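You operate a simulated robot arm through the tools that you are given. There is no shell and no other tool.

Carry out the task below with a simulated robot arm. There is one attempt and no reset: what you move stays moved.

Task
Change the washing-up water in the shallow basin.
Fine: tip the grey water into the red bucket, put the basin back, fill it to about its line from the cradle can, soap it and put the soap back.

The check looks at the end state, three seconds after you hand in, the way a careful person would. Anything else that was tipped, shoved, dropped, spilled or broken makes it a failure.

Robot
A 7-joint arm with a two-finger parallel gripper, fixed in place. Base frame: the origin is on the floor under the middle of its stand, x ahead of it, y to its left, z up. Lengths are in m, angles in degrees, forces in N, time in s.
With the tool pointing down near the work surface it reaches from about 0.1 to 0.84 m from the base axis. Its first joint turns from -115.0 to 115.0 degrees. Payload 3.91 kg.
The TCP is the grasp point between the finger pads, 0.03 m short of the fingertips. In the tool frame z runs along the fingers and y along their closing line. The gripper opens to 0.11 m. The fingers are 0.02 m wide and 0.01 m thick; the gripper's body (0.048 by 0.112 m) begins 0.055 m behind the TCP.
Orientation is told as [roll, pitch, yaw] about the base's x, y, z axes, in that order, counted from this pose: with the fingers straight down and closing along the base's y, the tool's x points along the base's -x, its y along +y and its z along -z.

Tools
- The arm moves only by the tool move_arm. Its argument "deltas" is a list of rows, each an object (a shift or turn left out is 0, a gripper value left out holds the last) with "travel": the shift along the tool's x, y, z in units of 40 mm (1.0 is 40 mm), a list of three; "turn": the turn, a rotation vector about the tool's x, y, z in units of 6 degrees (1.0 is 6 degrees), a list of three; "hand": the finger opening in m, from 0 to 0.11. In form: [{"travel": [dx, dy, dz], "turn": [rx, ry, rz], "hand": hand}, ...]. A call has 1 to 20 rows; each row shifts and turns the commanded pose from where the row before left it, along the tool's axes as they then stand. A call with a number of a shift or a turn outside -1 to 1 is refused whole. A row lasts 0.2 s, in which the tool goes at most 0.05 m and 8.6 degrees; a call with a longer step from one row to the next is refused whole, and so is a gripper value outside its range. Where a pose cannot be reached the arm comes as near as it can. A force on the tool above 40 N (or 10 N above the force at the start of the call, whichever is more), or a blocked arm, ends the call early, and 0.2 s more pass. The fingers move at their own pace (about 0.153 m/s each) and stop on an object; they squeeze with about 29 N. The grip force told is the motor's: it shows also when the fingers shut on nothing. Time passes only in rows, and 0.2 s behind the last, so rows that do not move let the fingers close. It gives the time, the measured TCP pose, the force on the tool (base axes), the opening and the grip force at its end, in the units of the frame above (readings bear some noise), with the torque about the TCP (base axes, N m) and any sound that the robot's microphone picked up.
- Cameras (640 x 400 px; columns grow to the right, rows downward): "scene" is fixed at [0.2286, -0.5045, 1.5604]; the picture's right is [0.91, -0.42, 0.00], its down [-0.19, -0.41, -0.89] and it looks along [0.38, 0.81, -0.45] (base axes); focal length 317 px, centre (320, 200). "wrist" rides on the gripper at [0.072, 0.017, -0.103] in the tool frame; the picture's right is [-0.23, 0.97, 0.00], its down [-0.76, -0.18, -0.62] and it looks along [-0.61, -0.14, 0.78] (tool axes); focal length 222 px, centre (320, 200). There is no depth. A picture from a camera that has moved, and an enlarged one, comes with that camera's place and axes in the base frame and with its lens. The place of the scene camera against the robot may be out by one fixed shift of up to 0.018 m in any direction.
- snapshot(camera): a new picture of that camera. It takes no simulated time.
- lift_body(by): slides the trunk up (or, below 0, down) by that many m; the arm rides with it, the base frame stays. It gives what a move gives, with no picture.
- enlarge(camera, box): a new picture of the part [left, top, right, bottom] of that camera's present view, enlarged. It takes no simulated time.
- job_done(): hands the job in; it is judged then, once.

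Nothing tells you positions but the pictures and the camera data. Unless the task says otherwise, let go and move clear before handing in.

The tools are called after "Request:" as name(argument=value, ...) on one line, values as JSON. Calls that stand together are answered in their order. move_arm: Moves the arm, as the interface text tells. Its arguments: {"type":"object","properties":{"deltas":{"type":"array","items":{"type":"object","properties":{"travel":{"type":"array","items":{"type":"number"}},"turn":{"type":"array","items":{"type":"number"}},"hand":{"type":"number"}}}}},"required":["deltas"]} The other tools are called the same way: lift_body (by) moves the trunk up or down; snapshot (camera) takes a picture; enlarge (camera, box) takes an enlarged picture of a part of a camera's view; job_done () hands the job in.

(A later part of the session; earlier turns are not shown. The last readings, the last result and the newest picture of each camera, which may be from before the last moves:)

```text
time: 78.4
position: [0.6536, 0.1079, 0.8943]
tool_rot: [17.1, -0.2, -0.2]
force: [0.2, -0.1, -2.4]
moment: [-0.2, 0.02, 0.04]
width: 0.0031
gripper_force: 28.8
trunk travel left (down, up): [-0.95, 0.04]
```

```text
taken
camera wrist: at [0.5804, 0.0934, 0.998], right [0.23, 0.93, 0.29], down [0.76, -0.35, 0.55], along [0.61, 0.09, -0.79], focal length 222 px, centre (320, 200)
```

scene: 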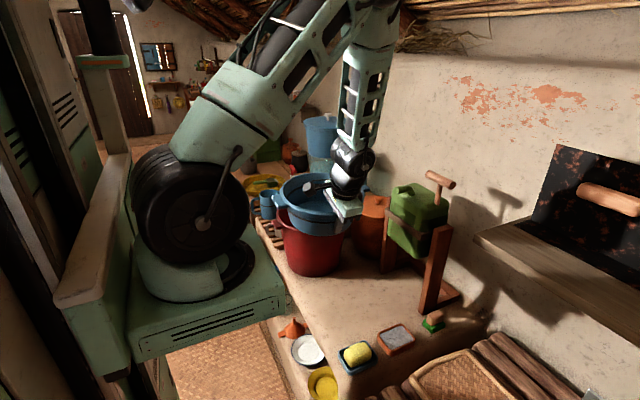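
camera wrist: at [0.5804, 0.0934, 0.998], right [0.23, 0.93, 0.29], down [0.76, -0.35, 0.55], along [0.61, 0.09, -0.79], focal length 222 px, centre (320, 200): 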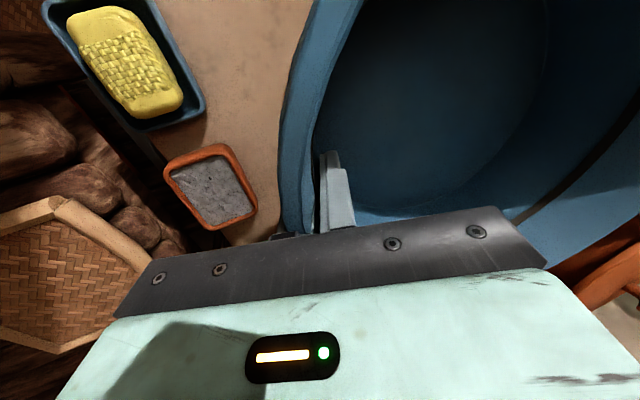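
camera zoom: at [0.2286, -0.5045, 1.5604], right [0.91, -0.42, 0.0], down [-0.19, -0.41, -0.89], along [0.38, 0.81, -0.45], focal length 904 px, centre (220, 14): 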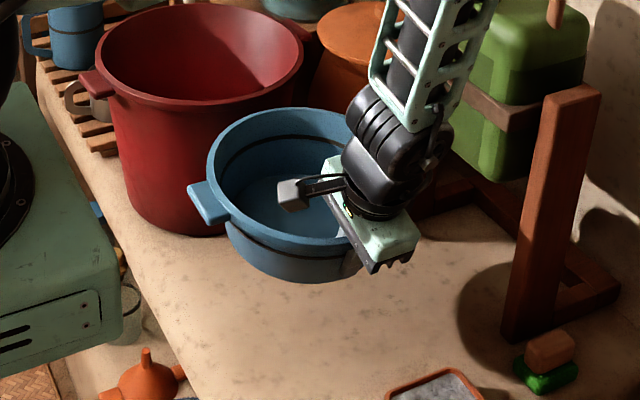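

Request:
move_arm(deltas=[{"travel": [0.03, -0.1825, 0.5975], "hand": 0}, {"travel": [0, -0.1825, 0.5975], "hand": 0}, {"travel": [0, -0.1825, 0.5975], "hand": 0}, {"travel": [0, -0.1825, 0.5975], "hand": 0}, {"travel": [0, -0.073, 0.239], "hand": 0}, {"travel": [0, -0.058, 0.191], "hand": 0}])

Request:
enlarge(camera="scene", box=[295, 235, 405, 335])

```text
time: 79.8
position: [0.6528, 0.1096, 0.7778]
tool_rot: [17.0, 0.0, 0.0]
force: [0.1, 0.1, -2.3]
moment: [-0.21, -0.01, 0.03]
width: 0.0032
gripper_force: 29.4
trunk travel left (down, up): [-0.95, 0.04]
```

```text
4.00 times, centred on (350, 285) of scene
camera zoom: at [0.2286, -0.5045, 1.5604], right [0.91, -0.42, 0.0], down [-0.19, -0.41, -0.89], along [0.38, 0.81, -0.45], focal length 1266 px, centre (200, -140)
```

zoom: 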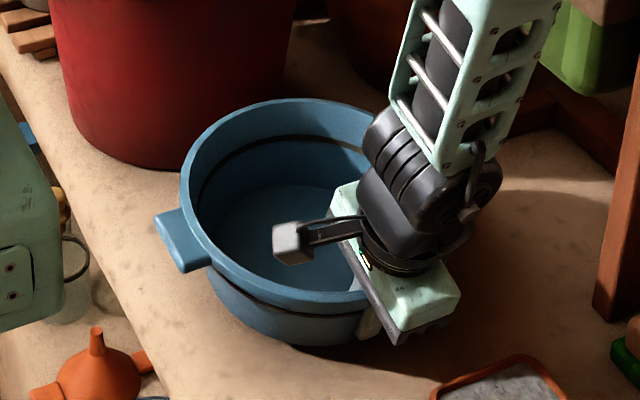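

Request:
move_arm(deltas=[{"travel": [0, -0.029, 0.0956], "hand": 0}, {"hand": 0}])

Request:
move_arm(deltas=[{"travel": [0, -0.029, 0.0956], "hand": 0}, {"hand": 0}])

Request:
move_arm(deltas=[{"travel": [0, -0.022, 0.072], "hand": 0}, {"hand": 0}])

```text
time: 80.4
position: [0.6532, 0.1095, 0.7729]
tool_rot: [17.2, -0.2, 0.0]
force: [0.0, -0.1, -2.8]
moment: [-0.2, -0.03, 0.01]
width: 0.0031
gripper_force: 29.0
trunk travel left (down, up): [-0.95, 0.04]
```

```text
time: 81.0
position: [0.6528, 0.1098, 0.77]
tool_rot: [17.1, -0.1, 0.0]
force: [0.1, 0.4, -2.2]
moment: [-0.23, -0.07, -0.03]
width: 0.0032
gripper_force: 28.8
trunk travel left (down, up): [-0.95, 0.04]
```

```text
time: 81.6
position: [0.6545, 0.1088, 0.7673]
tool_rot: [17.2, -0.2, -0.2]
force: [-2.2, -5.9, 23.0]
moment: [0.06, 0.12, 0.07]
width: 0.0028
gripper_force: 29.3
trunk travel left (down, up): [-0.95, 0.04]
```

The basin is touching the counter. I'll ease off a couple of millimetres and release.

Request:
move_arm(deltas=[{"travel": [0, 0.014, -0.045], "hand": 0}, {"hand": 0.01}, {"hand": 0.025}, {"hand": 0.05}, {"hand": 0.05}])

Request:
enlarge(camera="scene", box=[295, 235, 405, 335])

Request:
snapshot(camera="wrist")

```text
time: 82.8
position: [0.653, 0.1088, 0.7679]
tool_rot: [17.1, -0.2, -0.2]
force: [0.7, 0.7, -0.1]
moment: [0.0, 0.04, -0.03]
width: 0.0501
gripper_force: 0.0
trunk travel left (down, up): [-0.95, 0.04]
```

```text
4.00 times, centred on (350, 285) of scene
camera zoom: at [0.2286, -0.5045, 1.5604], right [0.91, -0.42, 0.0], down [-0.19, -0.41, -0.89], along [0.38, 0.81, -0.45], focal length 1266 px, centre (200, -140)
```

zoom: 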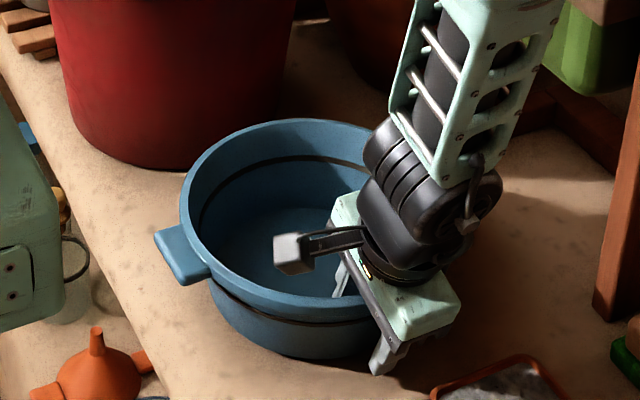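

```text
taken
camera wrist: at [0.5793, 0.0947, 0.871], right [0.23, 0.93, 0.29], down [0.76, -0.36, 0.55], along [0.61, 0.09, -0.79], focal length 222 px, centre (320, 200)
```

wrist: 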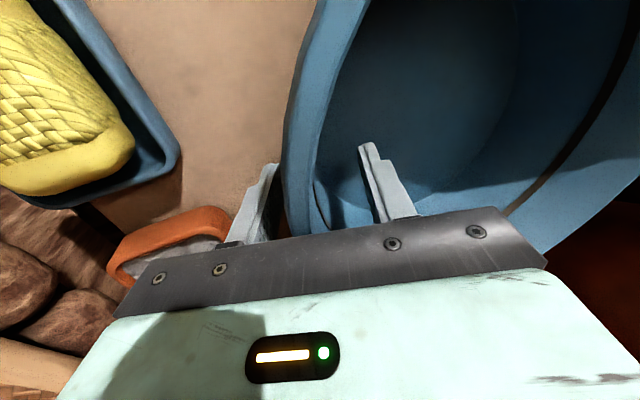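

The basin is released, flat on the counter and within about 1 cm of where it stood. I'll centre the fingers on the rim and withdraw straight along the slope.

Request:
move_arm(deltas=[{"travel": [0, -0.18, 0], "hand": 0.05}, {"travel": [0, 0, -0.5], "hand": 0.05}, {"travel": [0, 0, -0.7]}, {"travel": [0, 0, -0.9]}, {"travel": [0, 0, -0.9]}, {"travel": [0, 0, -0.9]}])

Request:
snapshot(camera="scene")

Request:
snapshot(camera="wrist")

```text
time: 84.2
position: [0.6513, 0.0573, 0.9158]
tool_rot: [17.0, -0.2, 0.0]
force: [0.8, 0.0, -0.9]
moment: [0.01, 0.05, 0.0]
width: 0.0499
gripper_force: 0.1
trunk travel left (down, up): [-0.95, 0.04]
```

```text
taken
```

scene: 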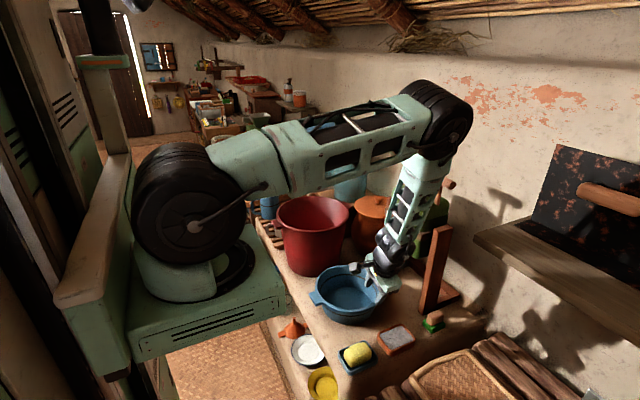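

```text
taken
camera wrist: at [0.5784, 0.0426, 1.0191], right [0.23, 0.93, 0.29], down [0.76, -0.35, 0.55], along [0.61, 0.09, -0.79], focal length 222 px, centre (320, 200)
```

wrist: 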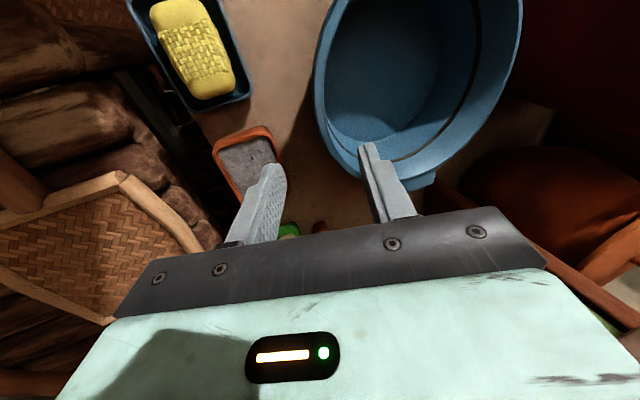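

Request:
enlarge(camera="scene", box=[300, 70, 500, 330])

Request:
enlarge(camera="scene", box=[260, 180, 400, 290])

```text
1.54 times, centred on (400, 200) of scene
camera zoom: at [0.2286, -0.5045, 1.5604], right [0.91, -0.42, 0.0], down [-0.19, -0.41, -0.89], along [0.38, 0.81, -0.45], focal length 487 px, centre (197, 200)
```

zoom: 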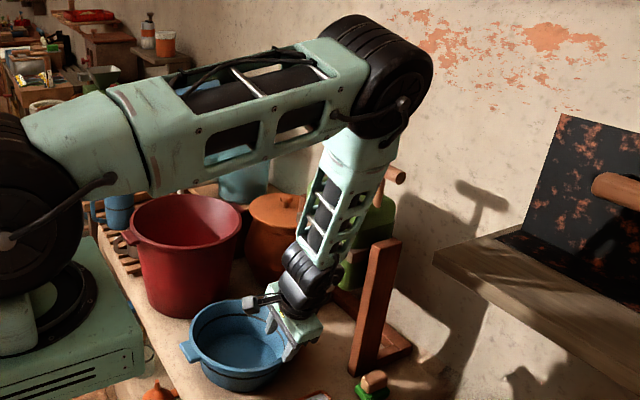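

```text
3.64 times, centred on (330, 235) of scene
camera zoom: at [0.2286, -0.5045, 1.5604], right [0.91, -0.42, 0.0], down [-0.19, -0.41, -0.89], along [0.38, 0.81, -0.45], focal length 1151 px, centre (284, 73)
```

zoom: 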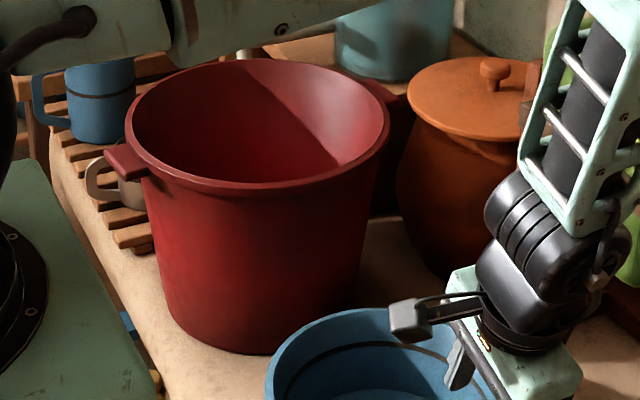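

The basin is in place and empty, and the can and bucket are untouched. Next is the can's T-handle. I'll straighten the tool and go up and slightly back before yawing so that the fingers close across the crossbar.

Request:
move_arm(deltas=[{"turn": [0.94, 0, 0], "hand": 0.05}, {"turn": [0.94, 0, 0]}, {"turn": [0.95, 0, 0]}, {"travel": [0.2, 0, -0.9]}, {"travel": [0.2, 0, -0.9]}, {"travel": [0.2, 0, -0.9]}, {"travel": [0.2, 0, -0.9]}, {"travel": [0.2, 0, -0.9]}, {"travel": [0.2, 0, -0.9]}, {"travel": [0.2, 0, -0.9]}, {"travel": [0.2, 0, -0.9]}])

Request:
move_arm(deltas=[{"turn": [0, 0, -1]}, {"turn": [0, 0, -1]}, {"turn": [0, 0, -1]}, {"turn": [0, 0, -1]}, {"turn": [0, 0, -1]}, {"turn": [0, 0, -1]}, {"turn": [0, 0, -1]}, {"turn": [0, 0, -1]}, {"turn": [0, 0, -1]}, {"turn": [0, 0, -1]}, {"turn": [0, 0, -1]}, {"turn": [0, 0, -1]}, {"turn": [0, 0, -1]}, {"turn": [0, 0, -1]}, {"turn": [0, 0, -1]}])

Request:
snapshot(camera="scene")

Request:
snapshot(camera="wrist")

```text
time: 86.6
position: [0.5844, 0.0564, 1.2035]
tool_rot: [0.0, -0.1, -0.2]
force: [0.2, 0.6, -0.1]
moment: [-0.01, -0.04, 0.01]
width: 0.05
gripper_force: 0.0
trunk travel left (down, up): [-0.95, 0.04]
```

```text
time: 89.8
position: [0.5862, 0.056, 1.2037]
tool_rot: [-0.2, -0.1, 90.1]
force: [-0.1, 0.7, -0.1]
moment: [0.02, -0.02, 0.04]
width: 0.0499
gripper_force: 0.0
trunk travel left (down, up): [-0.95, 0.04]
```

```text
taken
```

scene: 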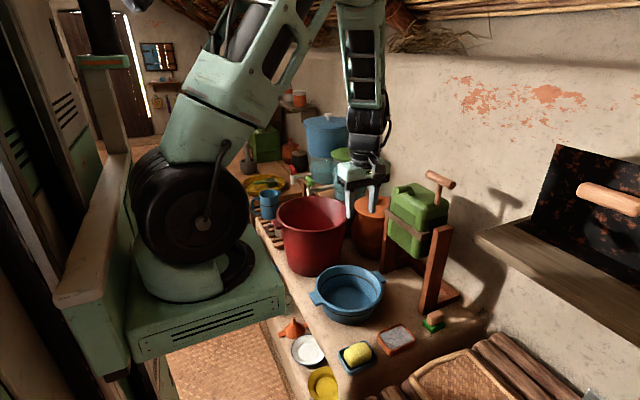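

```text
taken
camera wrist: at [0.5689, -0.0176, 1.3072], right [-0.97, 0.23, 0.0], down [0.18, 0.76, 0.63], along [0.14, 0.61, -0.78], focal length 222 px, centre (320, 200)
```

wrist: 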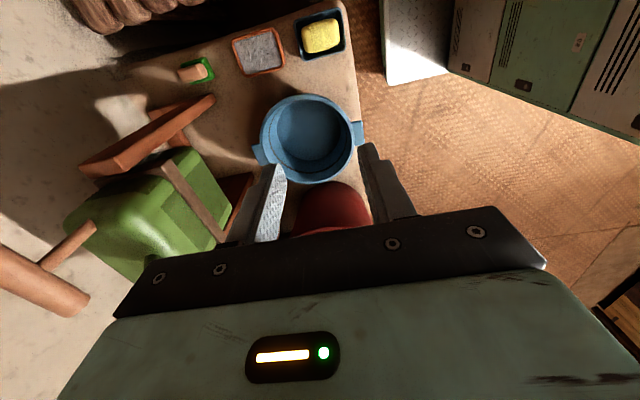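

Request:
enlarge(camera="wrist", box=[0, 80, 260, 330])

Request:
enlarge(camera="scene", box=[370, 150, 490, 320])

Request:
enlarge(camera="scene", box=[295, 250, 405, 340])

```text
1.60 times, centred on (130, 205) of wrist
camera zoom: at [0.5689, -0.0176, 1.3072], right [-0.97, 0.23, 0.0], down [0.18, 0.76, 0.63], along [0.14, 0.61, -0.78], focal length 355 px, centre (624, 192)
```

zoom: 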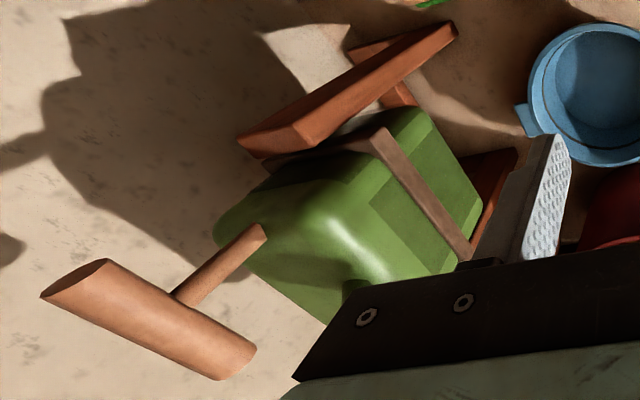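

```text
2.35 times, centred on (430, 235) of scene
camera zoom: at [0.2286, -0.5045, 1.5604], right [0.91, -0.42, 0.0], down [-0.19, -0.41, -0.89], along [0.38, 0.81, -0.45], focal length 745 px, centre (61, 118)
```

zoom: 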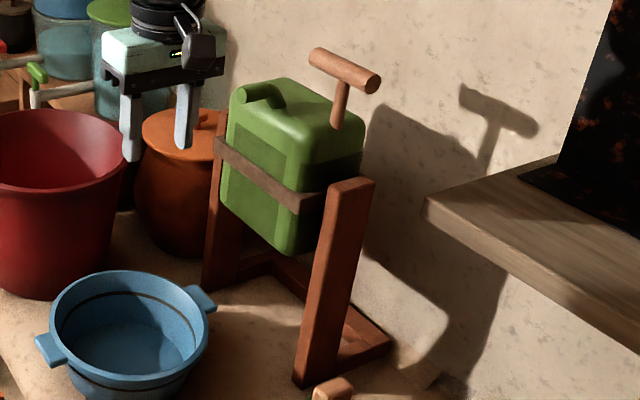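

```text
4.44 times, centred on (350, 295) of scene
camera zoom: at [0.2286, -0.5045, 1.5604], right [0.91, -0.42, 0.0], down [-0.19, -0.41, -0.89], along [0.38, 0.81, -0.45], focal length 1407 px, centre (187, -222)
```

zoom: 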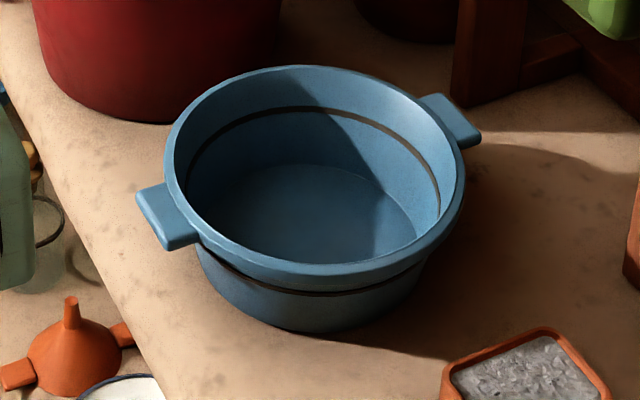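

The T-bar measures about x 0.898, y 0.070–0.167, z 1.188, with its stem near y 0.115. The can's tilt axis is near (0.885, z≈1.03) and the spout faces the basin. I'll pitch the tool 35° forward and move to a pre-grasp just short of the right half of the bar.

Request:
move_arm(deltas=[{"turn": [1, 0, 0], "hand": 0.06}, {"turn": [1, 0, 0]}, {"turn": [1, 0, 0]}, {"turn": [1, 0, 0]}, {"turn": [1, 0, 0]}, {"turn": [0.85, 0, 0]}, {"travel": [-0.1, -0.769, 0.226]}, {"travel": [-0.1, -0.769, 0.226]}, {"travel": [-0.1, -0.769, 0.226]}, {"travel": [-0.1, -0.769, 0.226]}, {"travel": [-0.1, -0.769, 0.226]}, {"travel": [-0.1, -0.769, 0.226]}, {"travel": [-0.1, -0.769, 0.226]}])

Request:
snapshot(camera="wrist")

Request:
snapshot(camera="scene")

```text
time: 92.6
position: [0.7992, 0.0834, 1.2787]
tool_rot: [-35.3, -0.1, 89.9]
force: [-0.5, 0.0, -0.2]
moment: [-0.05, 0.01, 0.0]
width: 0.0601
gripper_force: 0.0
trunk travel left (down, up): [-0.95, 0.04]
```

```text
taken
camera wrist: at [0.725, 0.0109, 1.3525], right [-0.79, 0.23, -0.56], down [-0.21, 0.76, 0.61], along [0.57, 0.61, -0.56], focal length 222 px, centre (320, 200)
```

wrist: 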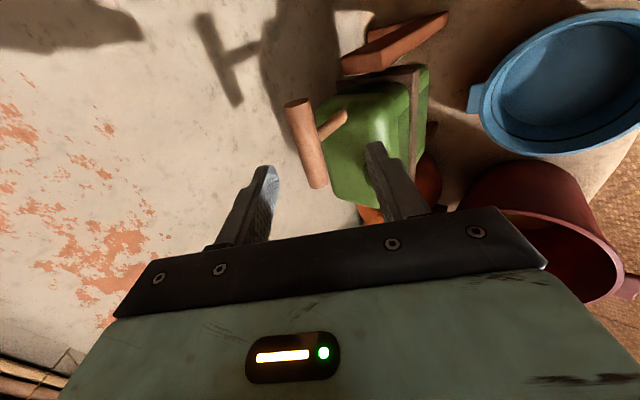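

```text
taken
```

scene: 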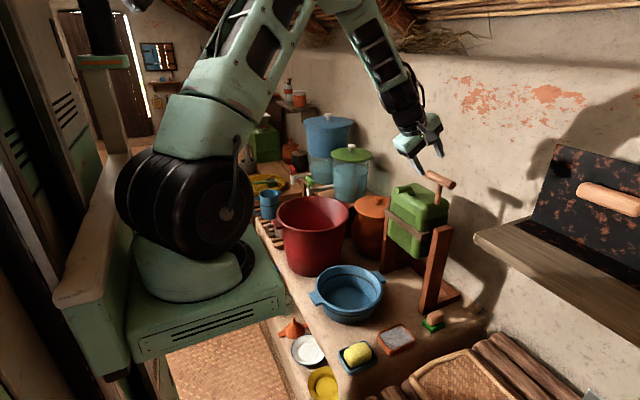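

The refined bar position is about (0.885, y 0.067–0.162, 1.189). I'll align sideways first, then approach along the tool axis.

Request:
move_arm(deltas=[{"travel": [-0.115, -0.455, 0], "hand": 0.06}, {"travel": [0, 0, 0.5]}, {"travel": [0, 0, 0.5]}, {"travel": [0, 0, 0.5]}])

Request:
snapshot(camera="wrist")

Request:
enlarge(camera="scene", box=[370, 120, 490, 260])

```text
time: 93.6
position: [0.8465, 0.0885, 1.2378]
tool_rot: [-35.2, -0.1, 89.8]
force: [0.5, 0.7, 0.7]
moment: [-0.01, -0.02, 0.01]
width: 0.06
gripper_force: 0.0
trunk travel left (down, up): [-0.95, 0.04]
```

```text
taken
camera wrist: at [0.7728, 0.0139, 1.313], right [-0.79, 0.23, -0.56], down [-0.21, 0.76, 0.61], along [0.57, 0.61, -0.56], focal length 222 px, centre (320, 200)
```

wrist: 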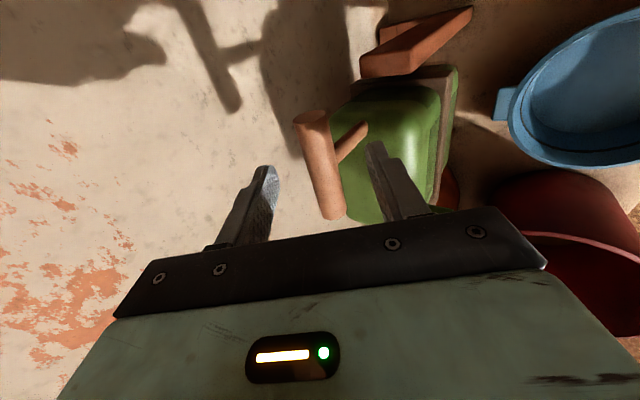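

```text
2.86 times, centred on (430, 190) of scene
camera zoom: at [0.2286, -0.5045, 1.5604], right [0.91, -0.42, 0.0], down [-0.19, -0.41, -0.89], along [0.38, 0.81, -0.45], focal length 904 px, centre (6, 229)
```

zoom: 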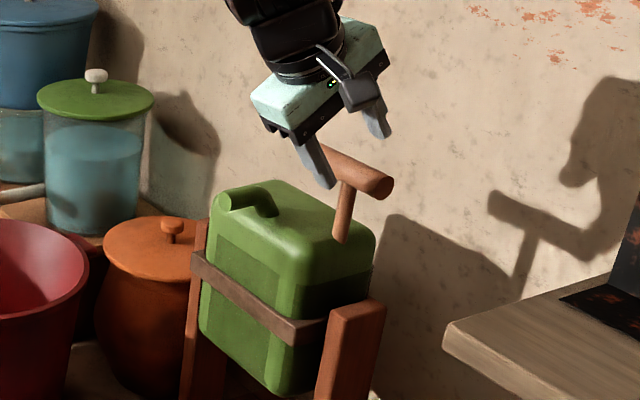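

Well lined up, with the bar centred between the fingers. Final approach, then close.

Request:
move_arm(deltas=[{"travel": [0, -0.04, 0.5], "hand": 0.06}, {"travel": [0, -0.04, 0.5]}, {"travel": [0, 0, 0.5]}])

Request:
snapshot(camera="wrist")

Request:
enlarge(camera="scene", box=[370, 120, 490, 260])

```text
time: 94.4
position: [0.8857, 0.0868, 1.1912]
tool_rot: [-35.3, -0.2, 89.7]
force: [-1.3, 0.1, 0.1]
moment: [-0.02, -0.03, -0.02]
width: 0.0602
gripper_force: 0.0
trunk travel left (down, up): [-0.95, 0.04]
```

```text
taken
camera wrist: at [0.811, 0.014, 1.2651], right [-0.79, 0.23, -0.56], down [-0.21, 0.76, 0.61], along [0.57, 0.61, -0.55], focal length 222 px, centre (320, 200)
```

wrist: 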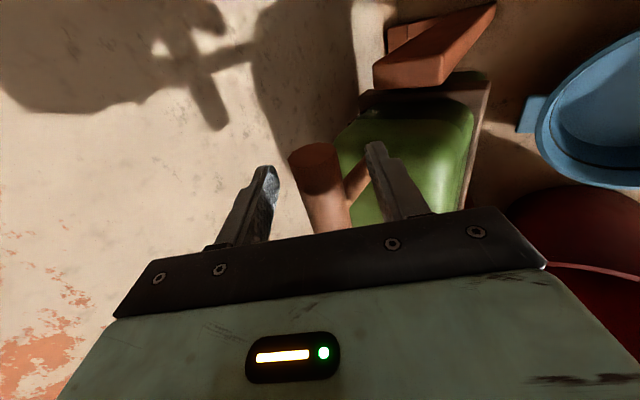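

```text
2.86 times, centred on (430, 190) of scene
camera zoom: at [0.2286, -0.5045, 1.5604], right [0.91, -0.42, 0.0], down [-0.19, -0.41, -0.89], along [0.38, 0.81, -0.45], focal length 904 px, centre (6, 229)
```

zoom: 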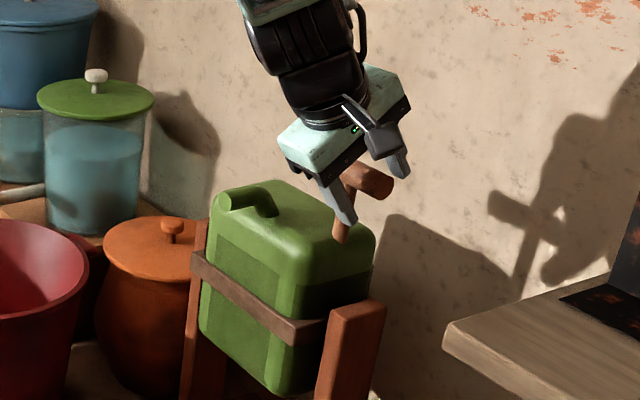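

Request:
move_arm(deltas=[{"hand": 0.04}, {"hand": 0.03}, {"hand": 0.0}, {"hand": 0.0}, {"hand": 0.0}])

Request:
snapshot(camera="wrist")

Request:
enlarge(camera="scene", box=[370, 120, 490, 260])

```text
time: 95.6
position: [0.8848, 0.0862, 1.1909]
tool_rot: [-35.2, 0.0, 89.9]
force: [-3.5, -0.2, -4.7]
moment: [-0.17, 0.02, 0.11]
width: 0.0255
gripper_force: 45.3
trunk travel left (down, up): [-0.95, 0.04]
```

```text
taken
camera wrist: at [0.8107, 0.0141, 1.2648], right [-0.8, 0.23, -0.56], down [-0.21, 0.76, 0.61], along [0.57, 0.61, -0.56], focal length 222 px, centre (320, 200)
```

wrist: 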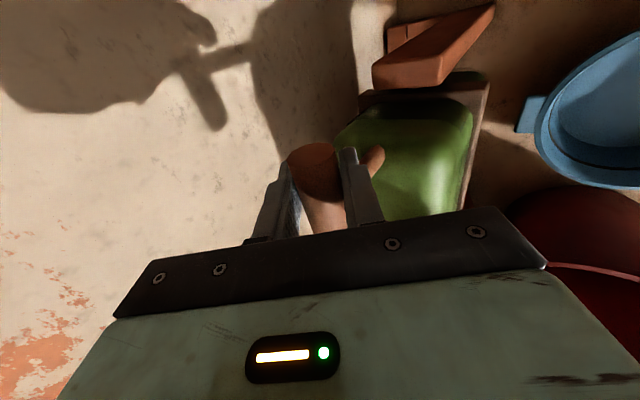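

```text
2.86 times, centred on (430, 190) of scene
camera zoom: at [0.2286, -0.5045, 1.5604], right [0.91, -0.42, 0.0], down [-0.19, -0.41, -0.89], along [0.38, 0.81, -0.45], focal length 904 px, centre (6, 229)
```

zoom: 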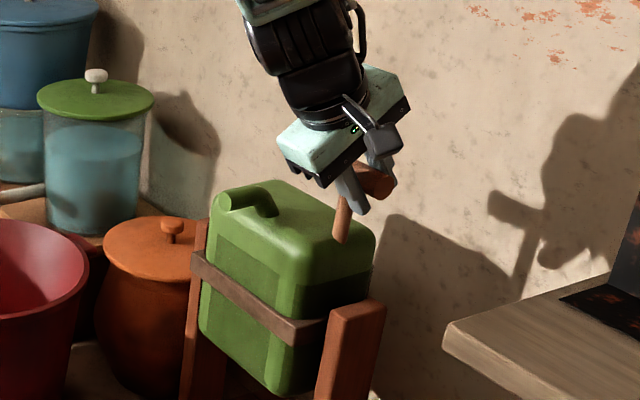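

The bar is gripped. I'll pull it gently along its arc, tilting the can in small steps and watching the forces.

Request:
move_arm(deltas=[{"travel": [0, 0.115, -0.081], "turn": [0.333, 0, 0], "hand": 0}, {"travel": [0, 0.115, -0.081], "turn": [0.333, 0, 0], "hand": 0}, {"hand": 0}])

Request:
enlarge(camera="scene", box=[290, 120, 490, 340])

```text
time: 96.4
position: [0.8745, 0.0871, 1.1897]
tool_rot: [-39.4, 0.0, 89.8]
force: [1.9, 2.4, -2.8]
moment: [-0.66, -0.23, -0.18]
width: 0.0253
gripper_force: 44.6
trunk travel left (down, up): [-0.95, 0.04]
```

```text
1.82 times, centred on (390, 230) of scene
camera zoom: at [0.2286, -0.5045, 1.5604], right [0.91, -0.42, 0.0], down [-0.19, -0.41, -0.89], along [0.38, 0.81, -0.45], focal length 576 px, centre (193, 146)
```

zoom: 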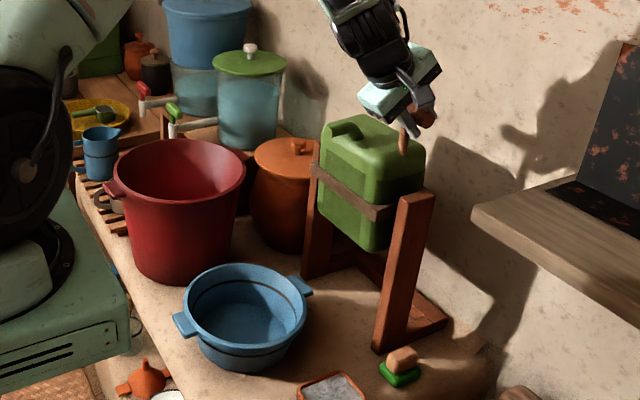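

Request:
move_arm(deltas=[{"travel": [0, 0.115, -0.081], "turn": [0.333, 0, 0], "hand": 0}, {"travel": [0, 0.115, -0.081], "turn": [0.333, 0, 0], "hand": 0}, {"travel": [0, 0.115, -0.081], "turn": [0.333, 0, 0], "hand": 0}, {"hand": 0}])

Request:
move_arm(deltas=[{"travel": [0, 0.115, -0.081], "turn": [0.333, 0, 0], "hand": 0}, {"travel": [0, 0.115, -0.081], "turn": [0.333, 0, 0], "hand": 0}, {"travel": [0, 0.115, -0.081], "turn": [0.333, 0, 0], "hand": 0}, {"hand": 0}])

Request:
enlarge(camera="scene", box=[290, 120, 490, 340])

```text
time: 97.4
position: [0.8586, 0.0862, 1.1889]
tool_rot: [-45.3, -0.1, 89.8]
force: [1.7, -1.3, -3.1]
moment: [0.27, -0.09, 0.46]
width: 0.0258
gripper_force: 44.6
trunk travel left (down, up): [-0.95, 0.04]
```

```text
time: 98.4
position: [0.8416, 0.0878, 1.1851]
tool_rot: [-51.2, -0.2, 89.9]
force: [0.5, -3.6, -11.3]
moment: [-0.48, 0.23, -0.3]
width: 0.0258
gripper_force: 45.2
trunk travel left (down, up): [-0.95, 0.04]
```

```text
1.82 times, centred on (390, 230) of scene
camera zoom: at [0.2286, -0.5045, 1.5604], right [0.91, -0.42, 0.0], down [-0.19, -0.41, -0.89], along [0.38, 0.81, -0.45], focal length 576 px, centre (193, 146)
```

zoom: 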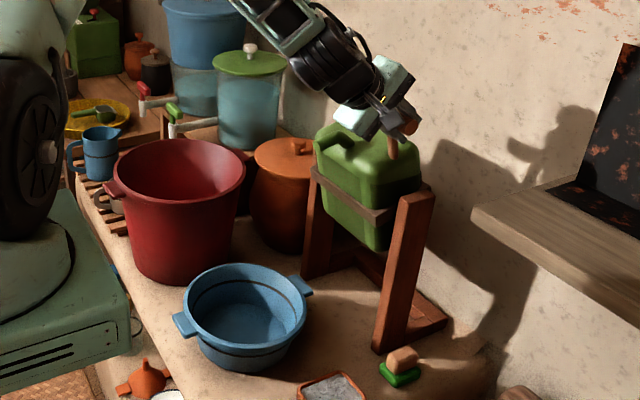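

Request:
move_arm(deltas=[{"travel": [0, 0.02, 0.016], "hand": 0}, {"hand": 0}])

```text
time: 99.0
position: [0.8424, 0.088, 1.1848]
tool_rot: [-51.2, -0.1, 89.8]
force: [0.3, -3.9, -4.2]
moment: [-0.97, 0.12, -0.73]
width: 0.0256
gripper_force: 45.3
trunk travel left (down, up): [-0.95, 0.04]
```

Request:
move_arm(deltas=[{"travel": [0, 0.1155, -0.074], "turn": [0.333, 0, 0], "hand": 0}, {"travel": [0, 0.1155, -0.074], "turn": [0.333, 0, 0], "hand": 0}, {"travel": [0, 0.1155, -0.074], "turn": [0.333, 0, 0], "hand": 0}, {"hand": 0}])

Request:
enlarge(camera="scene", box=[290, 120, 490, 340])

```text
time: 100.0
position: [0.8252, 0.0871, 1.1797]
tool_rot: [-57.5, -0.3, 89.8]
force: [-0.9, -10.8, 7.8]
moment: [-0.18, -0.26, 0.17]
width: 0.0257
gripper_force: 45.1
trunk travel left (down, up): [-0.95, 0.04]
```

```text
1.82 times, centred on (390, 230) of scene
camera zoom: at [0.2286, -0.5045, 1.5604], right [0.91, -0.42, 0.0], down [-0.19, -0.41, -0.89], along [0.38, 0.81, -0.45], focal length 576 px, centre (193, 146)
```

zoom: 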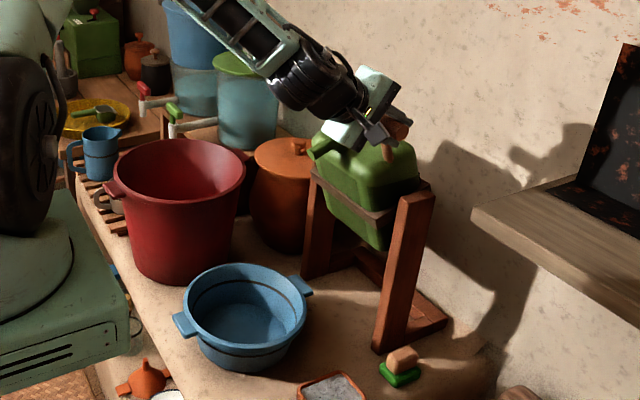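

Request:
move_arm(deltas=[{"travel": [0.035, -0.021, -0.0134], "hand": 0}, {"hand": 0}])

```text
time: 100.6
position: [0.8262, 0.0883, 1.1793]
tool_rot: [-57.3, -0.3, 90.0]
force: [0.1, -5.8, 6.2]
moment: [-0.63, -0.26, -0.77]
width: 0.0257
gripper_force: 44.9
trunk travel left (down, up): [-0.95, 0.04]
```

Request:
move_arm(deltas=[{"travel": [0, 0.116, -0.08], "turn": [0.333, 0, 0], "hand": 0}, {"travel": [0, 0.116, -0.08], "turn": [0.333, 0, 0], "hand": 0}, {"hand": 0}])

Request:
enlarge(camera="scene", box=[290, 120, 490, 340])

```text
time: 101.4
position: [0.8151, 0.0869, 1.1759]
tool_rot: [-61.3, -0.3, 89.9]
force: [-3.9, -0.4, 6.9]
moment: [0.03, 0.06, 0.02]
width: 0.0257
gripper_force: 45.3
trunk travel left (down, up): [-0.95, 0.04]
```

```text
1.82 times, centred on (390, 230) of scene
camera zoom: at [0.2286, -0.5045, 1.5604], right [0.91, -0.42, 0.0], down [-0.19, -0.41, -0.89], along [0.38, 0.81, -0.45], focal length 576 px, centre (193, 146)
```

zoom: 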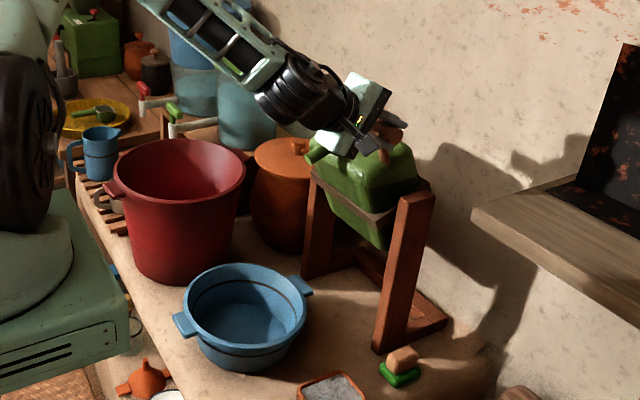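

Request:
move_arm(deltas=[{"travel": [0, 0.114, -0.084], "turn": [0.333, 0, 0], "hand": 0}, {"travel": [0, 0.114, -0.082], "turn": [0.333, 0, 0], "hand": 0}, {"hand": 0}])

Request:
enlarge(camera="scene", box=[290, 160, 450, 340])

Request:
snapshot(camera="wrist")

```text
time: 102.2
position: [0.8044, 0.0879, 1.1716]
tool_rot: [-65.4, -0.1, 90.0]
force: [-6.6, 6.0, 9.7]
moment: [0.42, 0.06, 0.98]
width: 0.0259
gripper_force: 44.5
trunk travel left (down, up): [-0.95, 0.04]
```

```text
2.22 times, centred on (370, 250) of scene
camera zoom: at [0.2286, -0.5045, 1.5604], right [0.91, -0.42, 0.0], down [-0.19, -0.41, -0.89], along [0.38, 0.81, -0.45], focal length 704 px, centre (209, 89)
```

zoom: 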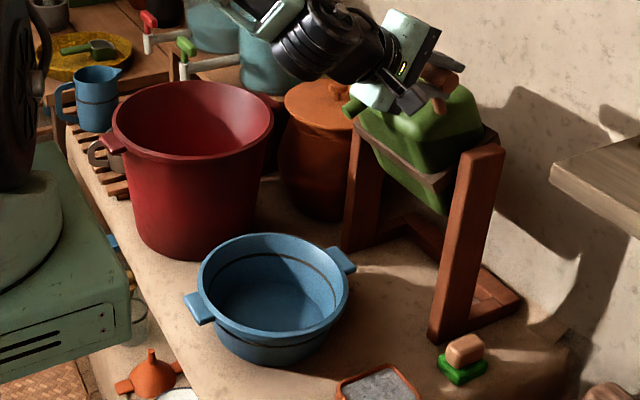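

```text
taken
camera wrist: at [0.7036, 0.0141, 1.1982], right [-0.41, 0.23, -0.88], down [-0.49, 0.76, 0.42], along [0.77, 0.61, -0.2], focal length 222 px, centre (320, 200)
```

wrist: 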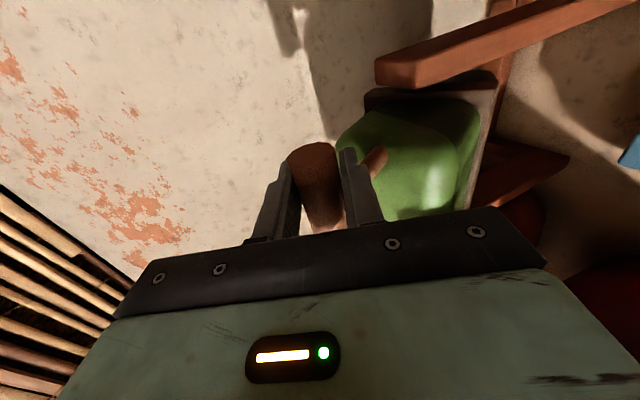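

The residual force is radial, so my arc radius is a bit small. I'll correct it and continue; no water has come yet.

Request:
move_arm(deltas=[{"travel": [0, -0.021, -0.032], "hand": 0}, {"travel": [0, 0.123, -0.096], "turn": [0.333, 0, 0], "hand": 0}, {"travel": [0, 0.123, -0.096], "turn": [0.333, 0, 0], "hand": 0}, {"hand": 0}])

Request:
enlarge(camera="scene", box=[290, 160, 450, 340])

```text
time: 103.2
position: [0.7924, 0.0863, 1.1642]
tool_rot: [-69.3, -0.1, 89.9]
force: [4.7, 10.9, -7.1]
moment: [0.07, -0.04, 0.35]
width: 0.0257
gripper_force: 45.3
trunk travel left (down, up): [-0.95, 0.04]
```

```text
2.22 times, centred on (370, 250) of scene
camera zoom: at [0.2286, -0.5045, 1.5604], right [0.91, -0.42, 0.0], down [-0.19, -0.41, -0.89], along [0.38, 0.81, -0.45], focal length 704 px, centre (209, 89)
```

zoom: 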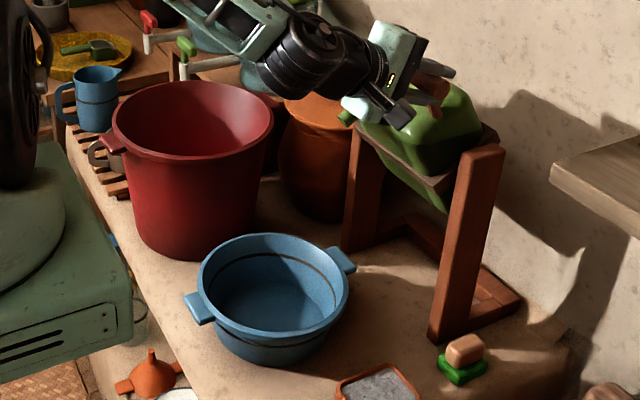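

Request:
move_arm(deltas=[{"travel": [-0.025, 0.13, -0.072], "turn": [0.333, 0, 0], "hand": 0}, {"travel": [-0.012, 0.122, -0.082], "turn": [0.333, 0, 0], "hand": 0}, {"hand": 0}])

Request:
enlarge(camera="scene", box=[290, 160, 450, 340])

```text
time: 104.0
position: [0.7854, 0.0873, 1.1587]
tool_rot: [-73.3, -0.2, 89.8]
force: [-2.5, -0.3, 4.3]
moment: [-0.26, -0.14, -0.05]
width: 0.0257
gripper_force: 45.2
trunk travel left (down, up): [-0.95, 0.04]
```

```text
2.22 times, centred on (370, 250) of scene
camera zoom: at [0.2286, -0.5045, 1.5604], right [0.91, -0.42, 0.0], down [-0.19, -0.41, -0.89], along [0.38, 0.81, -0.45], focal length 704 px, centre (209, 89)
```

zoom: 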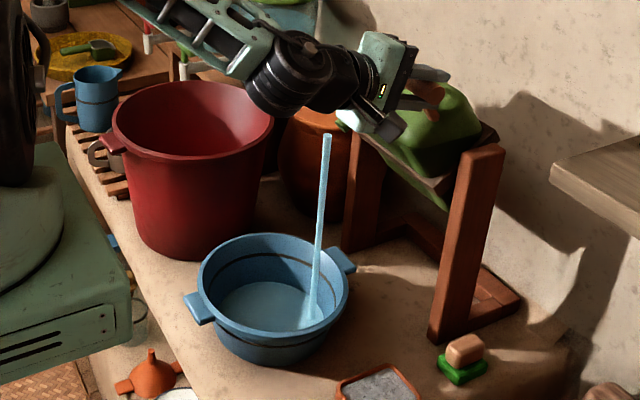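

Clear water is flowing into the basin. I'll hold here and watch the level.

Request:
move_arm(deltas=[{"hand": 0}, {"hand": 0}])

Request:
enlarge(camera="scene", box=[300, 240, 410, 340])

```text
time: 104.6
position: [0.7862, 0.0866, 1.1585]
tool_rot: [-73.2, -0.1, 89.7]
force: [-2.4, -4.9, 8.5]
moment: [-0.61, -0.31, -0.94]
width: 0.0258
gripper_force: 45.0
trunk travel left (down, up): [-0.95, 0.04]
```

```text
4.00 times, centred on (355, 290) of scene
camera zoom: at [0.2286, -0.5045, 1.5604], right [0.91, -0.42, 0.0], down [-0.19, -0.41, -0.89], along [0.38, 0.81, -0.45], focal length 1266 px, centre (180, -160)
```

zoom: 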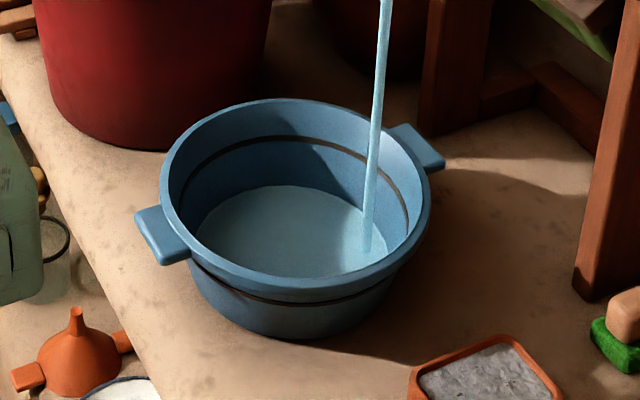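

Request:
move_arm(deltas=[{"hand": 0}, {"hand": 0}])

Request:
enlarge(camera="scene", box=[300, 240, 410, 340])

```text
time: 105.2
position: [0.7854, 0.0864, 1.1593]
tool_rot: [-73.2, -0.1, 89.8]
force: [-3.7, -10.0, 9.4]
moment: [-0.54, -0.34, -0.99]
width: 0.0261
gripper_force: 45.1
trunk travel left (down, up): [-0.95, 0.04]
```

```text
4.00 times, centred on (355, 290) of scene
camera zoom: at [0.2286, -0.5045, 1.5604], right [0.91, -0.42, 0.0], down [-0.19, -0.41, -0.89], along [0.38, 0.81, -0.45], focal length 1266 px, centre (180, -160)
```

zoom: 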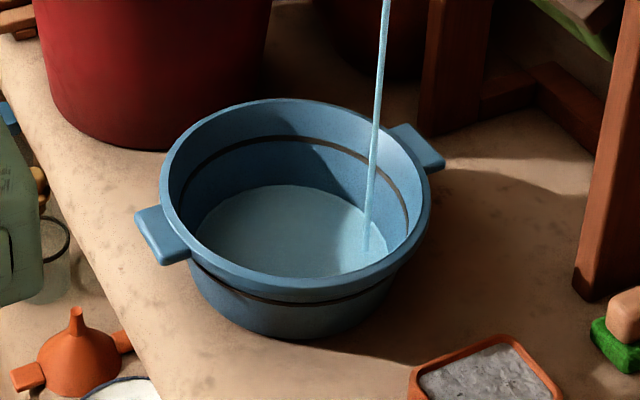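

The stream thins out at this tilt. I'll add 2° at a time and check.

Request:
move_arm(deltas=[{"travel": [0, 0.118, -0.088], "turn": [0.333, 0, 0], "hand": 0}, {"hand": 0}, {"hand": 0}])

Request:
enlarge(camera="scene", box=[300, 240, 410, 340])

```text
time: 106.0
position: [0.7808, 0.0874, 1.1545]
tool_rot: [-75.3, 0.0, 89.7]
force: [-1.0, -17.9, 1.5]
moment: [-0.19, -0.14, -0.06]
width: 0.0258
gripper_force: 44.6
trunk travel left (down, up): [-0.95, 0.04]
```

```text
4.00 times, centred on (355, 290) of scene
camera zoom: at [0.2286, -0.5045, 1.5604], right [0.91, -0.42, 0.0], down [-0.19, -0.41, -0.89], along [0.38, 0.81, -0.45], focal length 1266 px, centre (180, -160)
```

zoom: 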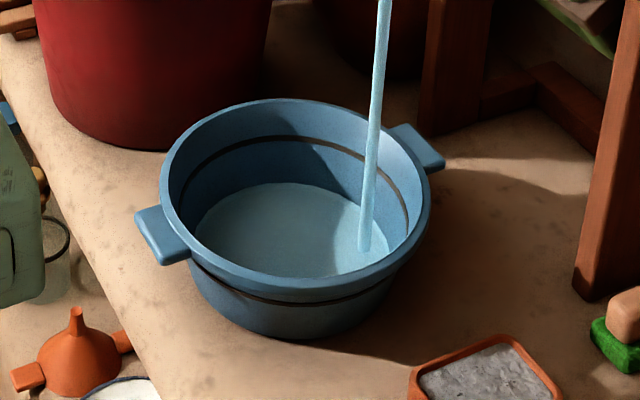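

Request:
move_arm(deltas=[{"travel": [0.03, 0.118, -0.088], "turn": [0.333, 0, 0], "hand": 0}, {"hand": 0}, {"hand": 0}])

Request:
enlarge(camera="scene", box=[300, 240, 410, 340])

```text
time: 106.8
position: [0.7758, 0.0878, 1.1504]
tool_rot: [-77.2, -0.2, 89.8]
force: [0.6, -11.9, -2.8]
moment: [-0.33, 0.04, -0.87]
width: 0.0259
gripper_force: 44.8
trunk travel left (down, up): [-0.95, 0.04]
```

```text
4.00 times, centred on (355, 290) of scene
camera zoom: at [0.2286, -0.5045, 1.5604], right [0.91, -0.42, 0.0], down [-0.19, -0.41, -0.89], along [0.38, 0.81, -0.45], focal length 1266 px, centre (180, -160)
```

zoom: 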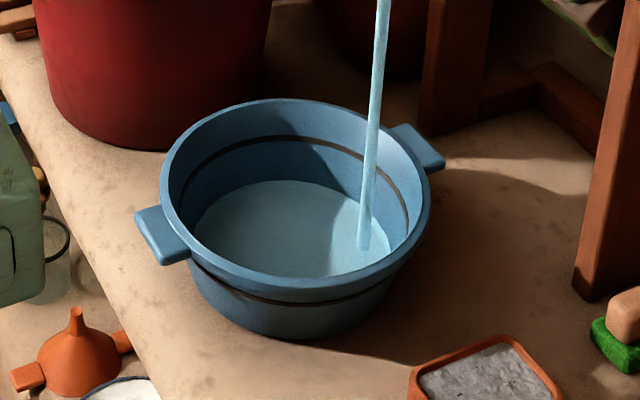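

Request:
move_arm(deltas=[{"travel": [0.02, 0.118, -0.088], "turn": [0.333, 0, 0], "hand": 0}, {"hand": 0}, {"travel": [0, 0.118, -0.088], "turn": [0.333, 0, 0], "hand": 0}, {"hand": 0}, {"hand": 0}])

Request:
enlarge(camera="scene", box=[300, 240, 410, 340])

```text
time: 108.0
position: [0.7667, 0.0859, 1.143]
tool_rot: [-81.4, -0.1, 90.1]
force: [6.0, 2.9, -5.7]
moment: [0.02, -0.1, 0.52]
width: 0.0258
gripper_force: 44.8
trunk travel left (down, up): [-0.95, 0.04]
```

```text
4.00 times, centred on (355, 290) of scene
camera zoom: at [0.2286, -0.5045, 1.5604], right [0.91, -0.42, 0.0], down [-0.19, -0.41, -0.89], along [0.38, 0.81, -0.45], focal length 1266 px, centre (180, -160)
```

zoom: 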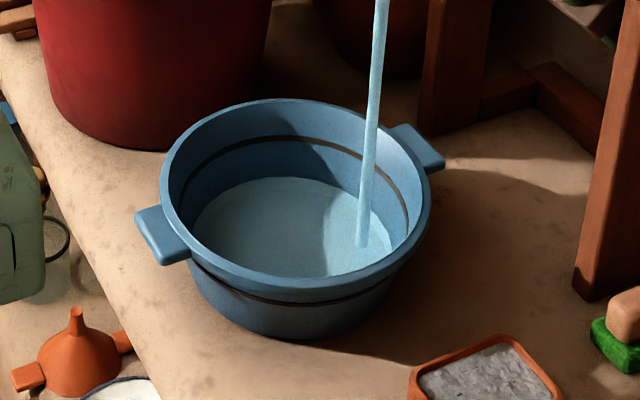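

Request:
move_arm(deltas=[{"travel": [0, 0.122, -0.07], "turn": [0.333, 0, 0], "hand": 0}, {"hand": 0}, {"travel": [0, 0.118, -0.085], "turn": [0.333, 0, 0], "hand": 0}, {"hand": 0}, {"hand": 0}])

Request:
enlarge(camera="scene", box=[300, 240, 410, 340])

Request:
enlarge(camera="scene", box=[290, 120, 490, 340])

```text
time: 109.2
position: [0.7578, 0.0873, 1.1353]
tool_rot: [-85.4, -0.2, 89.9]
force: [-1.0, 9.2, 5.1]
moment: [-0.09, -0.42, 0.4]
width: 0.0261
gripper_force: 45.3
trunk travel left (down, up): [-0.95, 0.04]
```

```text
4.00 times, centred on (355, 290) of scene
camera zoom: at [0.2286, -0.5045, 1.5604], right [0.91, -0.42, 0.0], down [-0.19, -0.41, -0.89], along [0.38, 0.81, -0.45], focal length 1266 px, centre (180, -160)
```

zoom: 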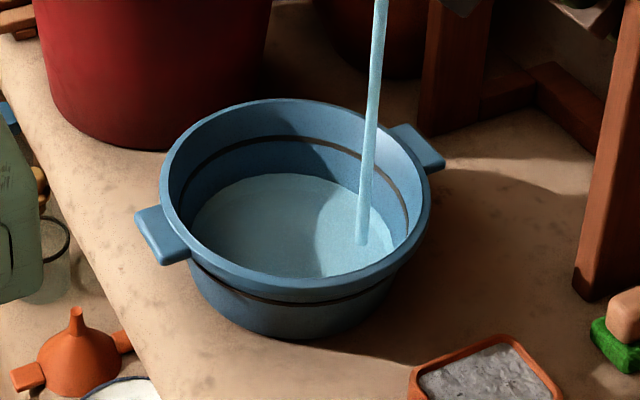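

```text
1.82 times, centred on (390, 230) of scene
camera zoom: at [0.2286, -0.5045, 1.5604], right [0.91, -0.42, 0.0], down [-0.19, -0.41, -0.89], along [0.38, 0.81, -0.45], focal length 576 px, centre (193, 146)
```

zoom: 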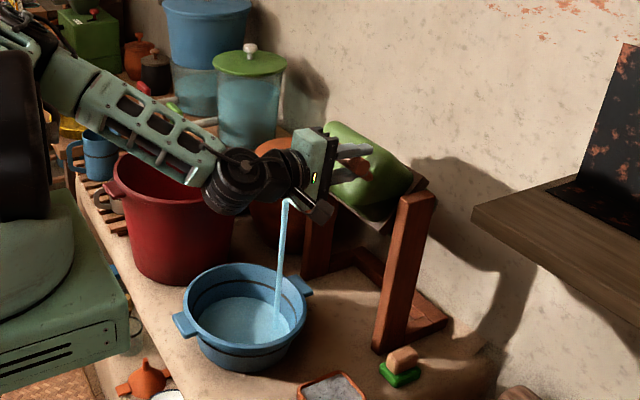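

The level is rising steadily. By my estimate it is at z≈0.736 and the line is at z≈0.769. I'll continue with slow tilt and waits.

Request:
move_arm(deltas=[{"travel": [-0.02, 0.118, -0.085], "turn": [0.333, 0, 0], "hand": 0}, {"hand": 0}, {"hand": 0}, {"travel": [0, 0.116, -0.088], "turn": [0.333, 0, 0], "hand": 0}, {"hand": 0}, {"hand": 0}, {"hand": 0}])

Request:
enlarge(camera="scene", box=[300, 240, 410, 340])

```text
time: 110.8
position: [0.7519, 0.0874, 1.126]
tool_rot: [-89.3, -0.1, 89.8]
force: [-8.5, 4.0, 6.8]
moment: [-0.17, -0.09, -0.4]
width: 0.0257
gripper_force: 45.0
trunk travel left (down, up): [-0.95, 0.04]
```

```text
4.00 times, centred on (355, 290) of scene
camera zoom: at [0.2286, -0.5045, 1.5604], right [0.91, -0.42, 0.0], down [-0.19, -0.41, -0.89], along [0.38, 0.81, -0.45], focal length 1266 px, centre (180, -160)
```

zoom: 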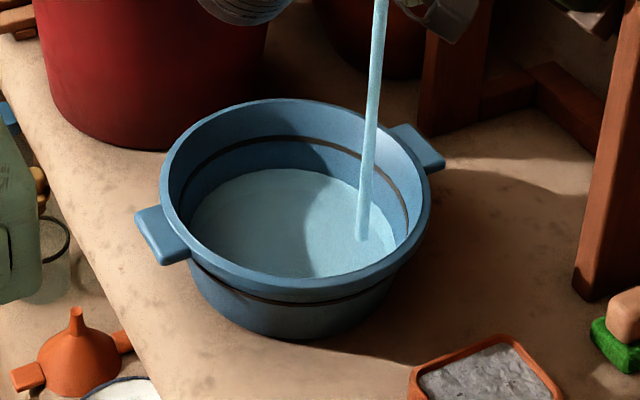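

Request:
move_arm(deltas=[{"travel": [0, 0.1, -0.105], "turn": [0.333, 0, 0], "hand": 0}, {"hand": 0}, {"hand": 0}, {"travel": [0, 0.116, -0.092], "turn": [0.333, 0, 0], "hand": 0}, {"hand": 0}, {"hand": 0}, {"hand": 0}, {"hand": 0}])

Request:
enlarge(camera="scene", box=[300, 240, 410, 340])

```text
time: 112.6
position: [0.7435, 0.0877, 1.1151]
tool_rot: [-93.3, -0.1, 89.9]
force: [-5.8, 3.4, 2.5]
moment: [0.04, 0.16, -0.75]
width: 0.0256
gripper_force: 44.8
trunk travel left (down, up): [-0.95, 0.04]
```

```text
4.00 times, centred on (355, 290) of scene
camera zoom: at [0.2286, -0.5045, 1.5604], right [0.91, -0.42, 0.0], down [-0.19, -0.41, -0.89], along [0.38, 0.81, -0.45], focal length 1266 px, centre (180, -160)
```

zoom: 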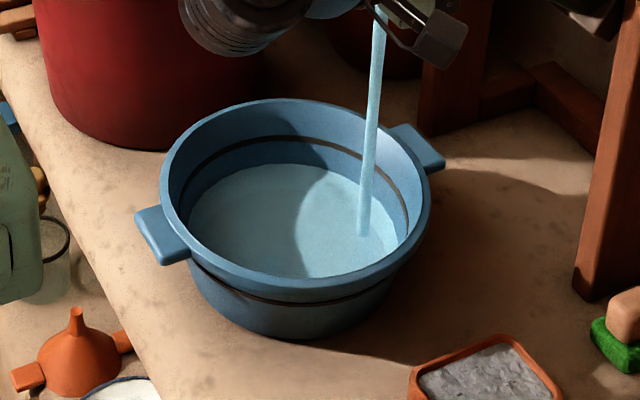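

Request:
move_arm(deltas=[{"travel": [0, 0.112, -0.098], "turn": [0.333, 0, 0], "hand": 0}, {"hand": 0}, {"hand": 0}, {"hand": 0}, {"travel": [0, 0.114, -0.094], "turn": [0.333, 0, 0], "hand": 0}, {"hand": 0}, {"hand": 0}, {"hand": 0}, {"hand": 0}])

Request:
enlarge(camera="scene", box=[300, 240, 410, 340])

```text
time: 114.6
position: [0.7376, 0.0864, 1.1072]
tool_rot: [-97.2, -0.3, 89.7]
force: [7.4, 2.1, -3.2]
moment: [-0.1, -0.21, 0.02]
width: 0.0258
gripper_force: 44.8
trunk travel left (down, up): [-0.95, 0.04]
```

```text
4.00 times, centred on (355, 290) of scene
camera zoom: at [0.2286, -0.5045, 1.5604], right [0.91, -0.42, 0.0], down [-0.19, -0.41, -0.89], along [0.38, 0.81, -0.45], focal length 1266 px, centre (180, -160)
```

zoom: 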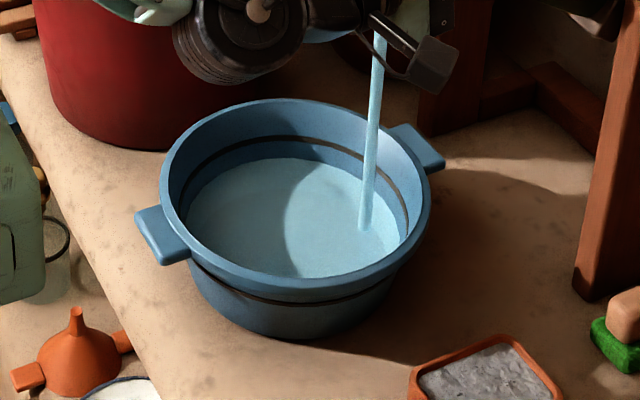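

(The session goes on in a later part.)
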